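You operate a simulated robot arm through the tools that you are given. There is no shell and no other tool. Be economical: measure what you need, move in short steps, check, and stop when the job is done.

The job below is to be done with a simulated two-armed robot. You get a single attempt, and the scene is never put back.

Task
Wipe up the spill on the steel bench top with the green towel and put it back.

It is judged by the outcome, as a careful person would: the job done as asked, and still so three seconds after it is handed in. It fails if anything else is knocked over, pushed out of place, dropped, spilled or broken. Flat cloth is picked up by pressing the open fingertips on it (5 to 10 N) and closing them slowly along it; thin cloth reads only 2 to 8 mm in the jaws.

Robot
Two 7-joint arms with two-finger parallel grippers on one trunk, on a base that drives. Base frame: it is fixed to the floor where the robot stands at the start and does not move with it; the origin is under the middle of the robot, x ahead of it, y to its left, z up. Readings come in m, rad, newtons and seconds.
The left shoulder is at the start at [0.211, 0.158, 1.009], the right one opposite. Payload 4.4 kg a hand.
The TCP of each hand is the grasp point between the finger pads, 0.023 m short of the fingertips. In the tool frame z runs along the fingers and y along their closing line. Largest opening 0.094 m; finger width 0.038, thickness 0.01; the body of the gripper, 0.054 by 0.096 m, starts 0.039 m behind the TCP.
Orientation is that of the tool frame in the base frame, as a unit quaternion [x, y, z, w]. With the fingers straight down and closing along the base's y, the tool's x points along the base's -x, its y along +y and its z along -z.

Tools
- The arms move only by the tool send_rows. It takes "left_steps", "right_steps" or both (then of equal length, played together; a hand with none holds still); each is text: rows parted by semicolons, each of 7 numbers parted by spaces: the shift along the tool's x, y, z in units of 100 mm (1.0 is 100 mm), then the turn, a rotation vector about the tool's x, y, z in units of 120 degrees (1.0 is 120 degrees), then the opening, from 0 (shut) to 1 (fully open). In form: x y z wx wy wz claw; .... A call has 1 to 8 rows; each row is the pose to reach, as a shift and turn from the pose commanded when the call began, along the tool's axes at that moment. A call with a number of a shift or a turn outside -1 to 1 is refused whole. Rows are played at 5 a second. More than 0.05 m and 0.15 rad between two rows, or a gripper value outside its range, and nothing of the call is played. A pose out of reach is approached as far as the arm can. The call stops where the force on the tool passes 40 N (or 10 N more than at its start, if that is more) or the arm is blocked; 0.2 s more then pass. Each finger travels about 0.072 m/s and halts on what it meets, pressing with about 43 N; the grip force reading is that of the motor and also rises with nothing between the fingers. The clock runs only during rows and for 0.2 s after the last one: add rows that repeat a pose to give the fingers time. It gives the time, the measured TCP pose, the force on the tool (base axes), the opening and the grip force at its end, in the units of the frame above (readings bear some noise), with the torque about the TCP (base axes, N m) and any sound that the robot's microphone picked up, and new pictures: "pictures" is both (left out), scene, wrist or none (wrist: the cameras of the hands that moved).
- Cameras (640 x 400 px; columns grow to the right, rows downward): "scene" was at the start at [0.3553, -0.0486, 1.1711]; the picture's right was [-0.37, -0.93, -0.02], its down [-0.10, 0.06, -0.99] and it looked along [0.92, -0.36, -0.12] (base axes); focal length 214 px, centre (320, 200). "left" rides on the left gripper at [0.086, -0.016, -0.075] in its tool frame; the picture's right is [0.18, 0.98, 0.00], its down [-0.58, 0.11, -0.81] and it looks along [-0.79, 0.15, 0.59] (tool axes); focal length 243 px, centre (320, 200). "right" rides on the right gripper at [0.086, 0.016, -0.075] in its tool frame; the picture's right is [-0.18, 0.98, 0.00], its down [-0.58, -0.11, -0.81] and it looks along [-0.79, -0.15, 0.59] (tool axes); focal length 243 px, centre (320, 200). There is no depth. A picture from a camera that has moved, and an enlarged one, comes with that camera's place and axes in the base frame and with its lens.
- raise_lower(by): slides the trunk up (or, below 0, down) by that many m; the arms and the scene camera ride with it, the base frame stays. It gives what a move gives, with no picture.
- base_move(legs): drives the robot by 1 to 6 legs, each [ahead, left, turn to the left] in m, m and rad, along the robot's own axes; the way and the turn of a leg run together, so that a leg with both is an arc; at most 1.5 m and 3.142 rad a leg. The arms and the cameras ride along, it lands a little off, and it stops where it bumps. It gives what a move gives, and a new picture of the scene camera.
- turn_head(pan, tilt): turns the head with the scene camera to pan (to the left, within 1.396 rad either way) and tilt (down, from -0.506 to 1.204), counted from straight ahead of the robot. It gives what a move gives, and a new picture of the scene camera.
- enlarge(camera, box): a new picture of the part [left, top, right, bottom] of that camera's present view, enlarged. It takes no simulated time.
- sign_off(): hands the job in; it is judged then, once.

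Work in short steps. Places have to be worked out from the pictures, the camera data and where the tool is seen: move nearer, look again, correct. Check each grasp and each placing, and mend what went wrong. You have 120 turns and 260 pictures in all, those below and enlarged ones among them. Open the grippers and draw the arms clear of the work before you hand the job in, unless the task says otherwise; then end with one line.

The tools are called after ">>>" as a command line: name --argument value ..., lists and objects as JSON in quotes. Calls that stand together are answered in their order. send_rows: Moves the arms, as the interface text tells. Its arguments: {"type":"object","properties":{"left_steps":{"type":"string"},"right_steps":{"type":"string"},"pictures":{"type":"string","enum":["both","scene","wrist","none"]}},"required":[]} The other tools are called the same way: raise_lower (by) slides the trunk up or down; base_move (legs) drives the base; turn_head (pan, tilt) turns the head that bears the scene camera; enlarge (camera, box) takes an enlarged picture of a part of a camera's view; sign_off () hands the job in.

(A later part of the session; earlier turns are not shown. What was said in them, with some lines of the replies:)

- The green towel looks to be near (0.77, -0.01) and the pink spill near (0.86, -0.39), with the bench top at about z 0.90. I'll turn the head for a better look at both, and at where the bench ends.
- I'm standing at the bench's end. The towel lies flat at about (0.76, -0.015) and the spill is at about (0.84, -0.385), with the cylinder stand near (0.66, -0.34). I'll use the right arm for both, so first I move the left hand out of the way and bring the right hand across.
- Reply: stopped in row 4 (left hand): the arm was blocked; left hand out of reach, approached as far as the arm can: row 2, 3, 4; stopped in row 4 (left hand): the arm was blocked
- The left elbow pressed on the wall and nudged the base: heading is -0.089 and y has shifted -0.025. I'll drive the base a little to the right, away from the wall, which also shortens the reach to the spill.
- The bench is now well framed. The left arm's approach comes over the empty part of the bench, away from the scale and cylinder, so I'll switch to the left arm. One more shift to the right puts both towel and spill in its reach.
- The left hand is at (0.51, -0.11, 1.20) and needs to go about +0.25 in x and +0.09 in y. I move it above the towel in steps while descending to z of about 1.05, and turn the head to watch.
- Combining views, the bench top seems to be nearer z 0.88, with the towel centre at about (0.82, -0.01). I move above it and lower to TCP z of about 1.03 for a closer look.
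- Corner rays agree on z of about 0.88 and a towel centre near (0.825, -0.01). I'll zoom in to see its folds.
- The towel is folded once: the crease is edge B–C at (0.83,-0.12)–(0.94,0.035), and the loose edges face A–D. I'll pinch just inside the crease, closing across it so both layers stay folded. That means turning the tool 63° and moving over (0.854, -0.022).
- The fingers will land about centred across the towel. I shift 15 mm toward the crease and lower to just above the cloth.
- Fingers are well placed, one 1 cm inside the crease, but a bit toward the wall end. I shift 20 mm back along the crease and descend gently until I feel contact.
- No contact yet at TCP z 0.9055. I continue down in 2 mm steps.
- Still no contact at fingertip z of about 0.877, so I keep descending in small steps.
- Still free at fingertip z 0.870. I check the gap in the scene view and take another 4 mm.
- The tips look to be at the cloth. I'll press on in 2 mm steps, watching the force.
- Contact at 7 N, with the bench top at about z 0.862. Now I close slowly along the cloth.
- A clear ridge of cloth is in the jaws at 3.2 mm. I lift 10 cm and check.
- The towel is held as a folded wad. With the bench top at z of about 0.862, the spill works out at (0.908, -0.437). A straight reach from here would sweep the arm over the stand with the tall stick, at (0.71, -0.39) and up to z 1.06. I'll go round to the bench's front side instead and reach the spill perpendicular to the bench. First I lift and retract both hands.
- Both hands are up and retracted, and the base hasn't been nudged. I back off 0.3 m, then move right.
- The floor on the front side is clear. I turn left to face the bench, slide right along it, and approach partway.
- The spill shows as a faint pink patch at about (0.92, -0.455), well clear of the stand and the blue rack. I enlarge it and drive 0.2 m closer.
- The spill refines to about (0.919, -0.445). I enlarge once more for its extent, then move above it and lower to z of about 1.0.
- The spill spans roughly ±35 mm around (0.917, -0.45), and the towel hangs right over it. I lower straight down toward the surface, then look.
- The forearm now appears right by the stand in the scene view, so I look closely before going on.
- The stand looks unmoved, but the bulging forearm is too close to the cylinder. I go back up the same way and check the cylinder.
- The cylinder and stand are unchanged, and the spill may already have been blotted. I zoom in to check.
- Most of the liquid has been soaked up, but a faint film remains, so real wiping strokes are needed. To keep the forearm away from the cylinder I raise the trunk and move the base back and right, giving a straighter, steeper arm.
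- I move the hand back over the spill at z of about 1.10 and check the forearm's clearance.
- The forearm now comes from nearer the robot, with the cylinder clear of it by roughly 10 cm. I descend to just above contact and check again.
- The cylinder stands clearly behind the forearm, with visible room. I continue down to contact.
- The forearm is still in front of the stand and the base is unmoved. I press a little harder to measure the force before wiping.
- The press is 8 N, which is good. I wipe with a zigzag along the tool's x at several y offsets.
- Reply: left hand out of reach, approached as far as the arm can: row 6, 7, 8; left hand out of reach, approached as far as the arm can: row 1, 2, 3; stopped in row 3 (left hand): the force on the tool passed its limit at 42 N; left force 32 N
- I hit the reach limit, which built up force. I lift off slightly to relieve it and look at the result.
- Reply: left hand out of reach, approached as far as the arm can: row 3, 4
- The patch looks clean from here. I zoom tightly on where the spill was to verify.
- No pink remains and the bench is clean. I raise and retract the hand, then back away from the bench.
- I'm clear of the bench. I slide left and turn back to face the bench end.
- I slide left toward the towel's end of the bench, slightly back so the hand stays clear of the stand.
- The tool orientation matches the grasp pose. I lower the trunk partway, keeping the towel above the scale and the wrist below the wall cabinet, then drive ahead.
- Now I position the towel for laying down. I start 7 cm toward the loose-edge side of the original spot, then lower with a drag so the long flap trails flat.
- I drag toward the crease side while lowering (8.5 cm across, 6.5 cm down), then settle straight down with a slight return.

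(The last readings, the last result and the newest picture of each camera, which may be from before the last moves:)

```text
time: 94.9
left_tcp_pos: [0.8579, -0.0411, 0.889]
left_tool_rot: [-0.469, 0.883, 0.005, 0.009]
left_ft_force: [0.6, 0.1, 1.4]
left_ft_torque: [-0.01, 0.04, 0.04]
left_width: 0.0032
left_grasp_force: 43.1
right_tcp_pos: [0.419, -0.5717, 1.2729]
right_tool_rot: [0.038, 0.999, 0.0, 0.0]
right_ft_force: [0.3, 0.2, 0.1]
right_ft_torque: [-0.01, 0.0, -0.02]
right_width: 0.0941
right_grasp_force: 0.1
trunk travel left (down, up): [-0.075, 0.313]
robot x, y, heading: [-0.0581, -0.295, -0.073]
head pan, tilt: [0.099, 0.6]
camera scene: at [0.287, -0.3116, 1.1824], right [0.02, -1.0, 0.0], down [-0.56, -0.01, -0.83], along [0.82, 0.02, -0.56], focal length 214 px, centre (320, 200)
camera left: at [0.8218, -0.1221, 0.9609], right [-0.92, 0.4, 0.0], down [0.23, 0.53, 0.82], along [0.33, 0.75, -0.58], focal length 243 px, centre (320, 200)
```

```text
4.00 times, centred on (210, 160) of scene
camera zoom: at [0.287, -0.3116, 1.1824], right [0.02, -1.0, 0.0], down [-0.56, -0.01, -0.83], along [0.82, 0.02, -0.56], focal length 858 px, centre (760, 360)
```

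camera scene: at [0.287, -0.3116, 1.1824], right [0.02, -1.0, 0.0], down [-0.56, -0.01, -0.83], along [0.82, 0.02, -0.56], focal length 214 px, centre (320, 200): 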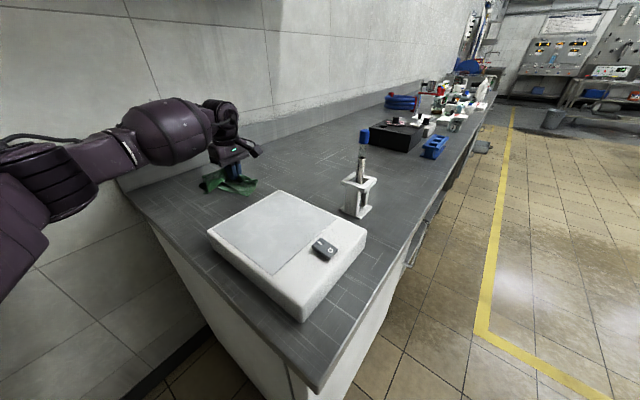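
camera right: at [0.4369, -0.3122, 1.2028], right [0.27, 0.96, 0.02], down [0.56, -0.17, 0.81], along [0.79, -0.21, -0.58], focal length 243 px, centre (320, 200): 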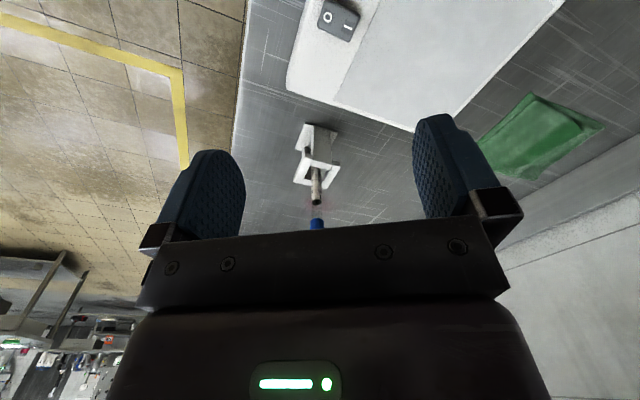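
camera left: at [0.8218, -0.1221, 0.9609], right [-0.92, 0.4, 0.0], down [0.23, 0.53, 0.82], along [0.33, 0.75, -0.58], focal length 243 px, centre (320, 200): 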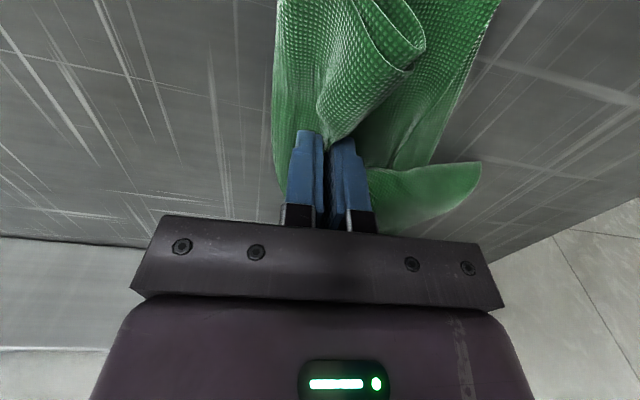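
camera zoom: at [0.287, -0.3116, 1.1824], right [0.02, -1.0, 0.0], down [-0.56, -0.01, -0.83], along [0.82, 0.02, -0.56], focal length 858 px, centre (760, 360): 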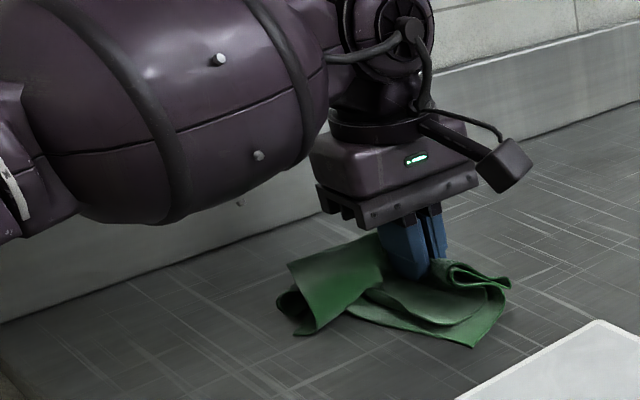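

The towel is down in its old place. I open the fingers slowly at the surface, reversing the pinch so the cloth spreads.

>>> send_rows --left_steps "0 0 0.02 0 0 0 0; 0 0 0.02 0 0 0 0.08; 0 0 0.02 0 0 0 0.16; 0 0 0.02 0 0 0 0.25; 0 0 0.02 0 0 0 0.34; 0 0 0.02 0 0 0 0.43; 0 0 0.02 0 0 0 0.52; 0 0 0.02 0 0 0 0.6" --pictures "none"

>>> send_rows --left_steps "0 0 -0.1 0 0 0 0.6; 0 0 -0.4 0 0 0 0.6; 0 0 -0.7 0 0 0 0.6; 0 0 -1 0 0 0 0.6" --pictures "both"

>>> enlarge --camera "scene" --box '[130, 110, 290, 210]'

```text
time: 96.7
left_tcp_pos: [0.8569, -0.0385, 0.888]
left_tool_rot: [-0.469, 0.883, 0.005, 0.009]
left_ft_force: [-0.3, 0.1, 1.6]
left_ft_torque: [0.06, 0.03, 0.0]
left_width: 0.056
left_grasp_force: 0.1
right_tcp_pos: [0.419, -0.572, 1.2751]
right_tool_rot: [0.039, 0.999, 0.0, 0.001]
right_ft_force: [0.5, -0.1, 0.2]
right_ft_torque: [0.0, 0.0, -0.04]
right_width: 0.094
right_grasp_force: 0.0
trunk travel left (down, up): [-0.075, 0.313]
robot x, y, heading: [-0.0587, -0.2938, -0.076]
head pan, tilt: [0.099, 0.6]
```

```text
time: 97.7
left_tcp_pos: [0.8538, -0.0425, 0.9905]
left_tool_rot: [-0.469, 0.883, 0.005, 0.009]
left_ft_force: [-0.6, -0.1, 0.3]
left_ft_torque: [0.01, -0.01, -0.03]
left_width: 0.0566
left_grasp_force: 0.0
right_tcp_pos: [0.4177, -0.5731, 1.2752]
right_tool_rot: [0.038, 0.999, 0.001, 0.002]
right_ft_force: [0.2, -0.1, 0.1]
right_ft_torque: [-0.02, 0.0, 0.04]
right_width: 0.0941
right_grasp_force: 0.1
trunk travel left (down, up): [-0.075, 0.313]
robot x, y, heading: [-0.0567, -0.2934, -0.081]
head pan, tilt: [0.099, 0.6]
camera scene: at [0.2863, -0.3117, 1.1828], right [0.02, -1.0, 0.0], down [-0.56, -0.01, -0.83], along [0.83, 0.02, -0.56], focal length 214 px, centre (320, 200)
camera left: at [0.818, -0.1241, 1.062], right [-0.92, 0.4, 0.0], down [0.23, 0.53, 0.82], along [0.33, 0.75, -0.57], focal length 243 px, centre (320, 200)
```

scene: 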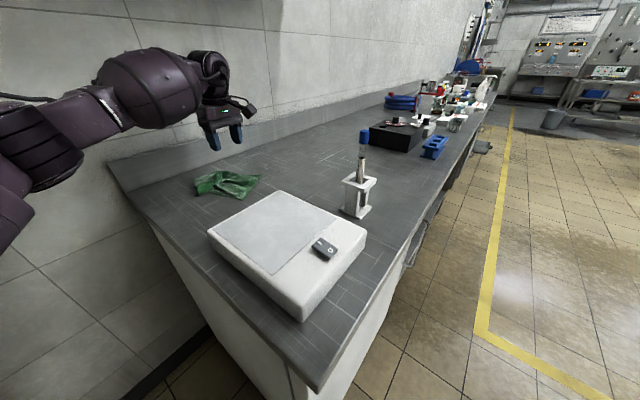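
left: 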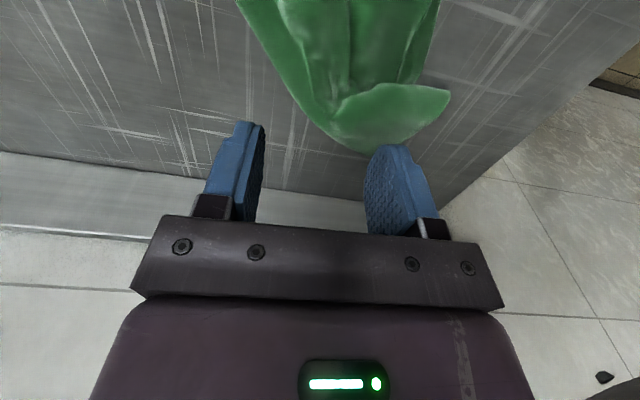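

```text
4.00 times, centred on (210, 160) of scene
camera zoom: at [0.2863, -0.3117, 1.1828], right [0.02, -1.0, 0.0], down [-0.56, -0.01, -0.83], along [0.83, 0.02, -0.56], focal length 858 px, centre (760, 360)
```

zoom: 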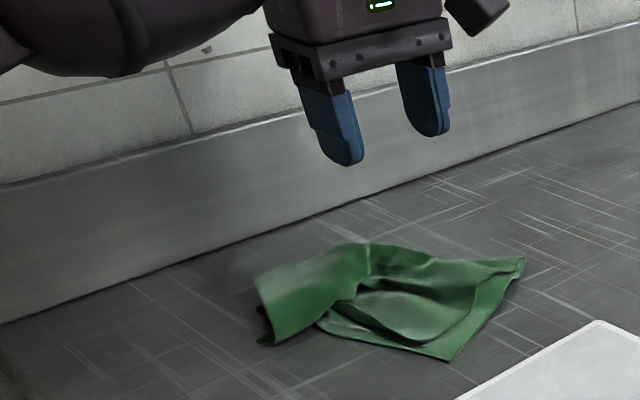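

The towel is back on its original spot, with its centre within about 2 to 3 cm, lying folded though slightly rumpled. I raise the hand, open it, and back off from the bench for a last check.

>>> send_rows --left_steps "0 0 -0.4 0 0 0 0.8; 0 0 -0.8 0 0 0 1; 0 0 -1 0 0 0 1" --pictures "none"

>>> base_move --legs '[[-0.35, 0, 0], [0, -0.45, 0]]'

>>> enlarge --camera "scene" --box '[160, 80, 400, 230]'

```text
time: 98.5
left_tcp_pos: [0.8531, -0.0431, 1.0882]
left_tool_rot: [-0.469, 0.883, 0.004, 0.009]
left_ft_force: [-0.5, 0.9, -0.4]
left_ft_torque: [-0.03, 0.03, -0.03]
left_width: 0.0938
left_grasp_force: 0.0
right_tcp_pos: [0.4198, -0.5724, 1.2739]
right_tool_rot: [0.039, 0.999, 0.0, 0.001]
right_ft_force: [0.9, -0.2, 0.1]
right_ft_torque: [-0.04, 0.04, -0.02]
right_width: 0.0942
right_grasp_force: 0.1
trunk travel left (down, up): [-0.075, 0.313]
robot x, y, heading: [-0.0542, -0.2919, -0.074]
head pan, tilt: [0.099, 0.6]
```

```text
time: 104.8
left_tcp_pos: [0.4716, -0.4554, 1.088]
left_tool_rot: [-0.47, 0.882, 0.005, 0.01]
left_ft_force: [0.4, -0.3, -0.3]
left_ft_torque: [-0.01, -0.01, 0.06]
left_width: 0.0938
left_grasp_force: 0.0
right_tcp_pos: [0.0383, -0.9876, 1.2735]
right_tool_rot: [0.037, 0.999, 0.0, 0.0]
right_ft_force: [1.4, 0.5, -0.3]
right_ft_torque: [0.02, 0.0, 0.01]
right_width: 0.0939
right_grasp_force: 0.1
trunk travel left (down, up): [-0.075, 0.313]
robot x, y, heading: [-0.4364, -0.7066, -0.07]
head pan, tilt: [0.099, 0.6]
camera scene: at [-0.094, -0.7258, 1.1823], right [0.03, -1.0, 0.0], down [-0.56, -0.01, -0.83], along [0.82, 0.02, -0.56], focal length 214 px, centre (320, 200)
```

scene: 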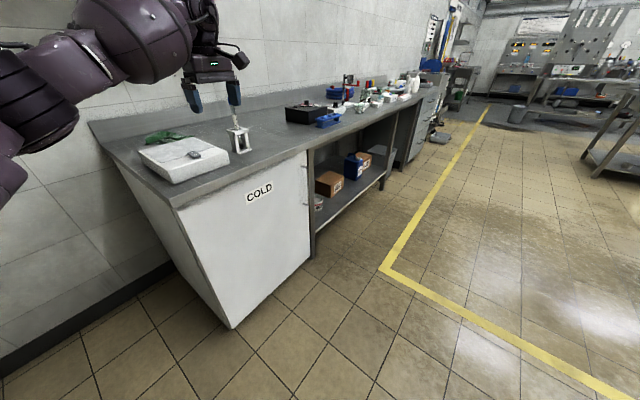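

```text
2.67 times, centred on (280, 155) of scene
camera zoom: at [-0.094, -0.7258, 1.1823], right [0.03, -1.0, 0.0], down [-0.56, -0.01, -0.83], along [0.82, 0.02, -0.56], focal length 572 px, centre (427, 320)
```

zoom: 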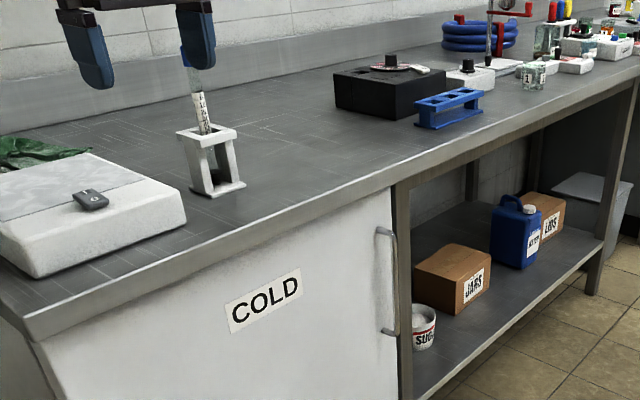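

The bench is clean between the stand and the black box. Everything else stands where it was, the towel is back, and both grippers are open and clear, so I hand the job in.

>>> sign_off

```text
The job is handed in.
```

I wiped up the spill and put the green towel back on its original spot, about 2 to 3 cm off and slightly rumpled; nothing else on the bench was disturbed.
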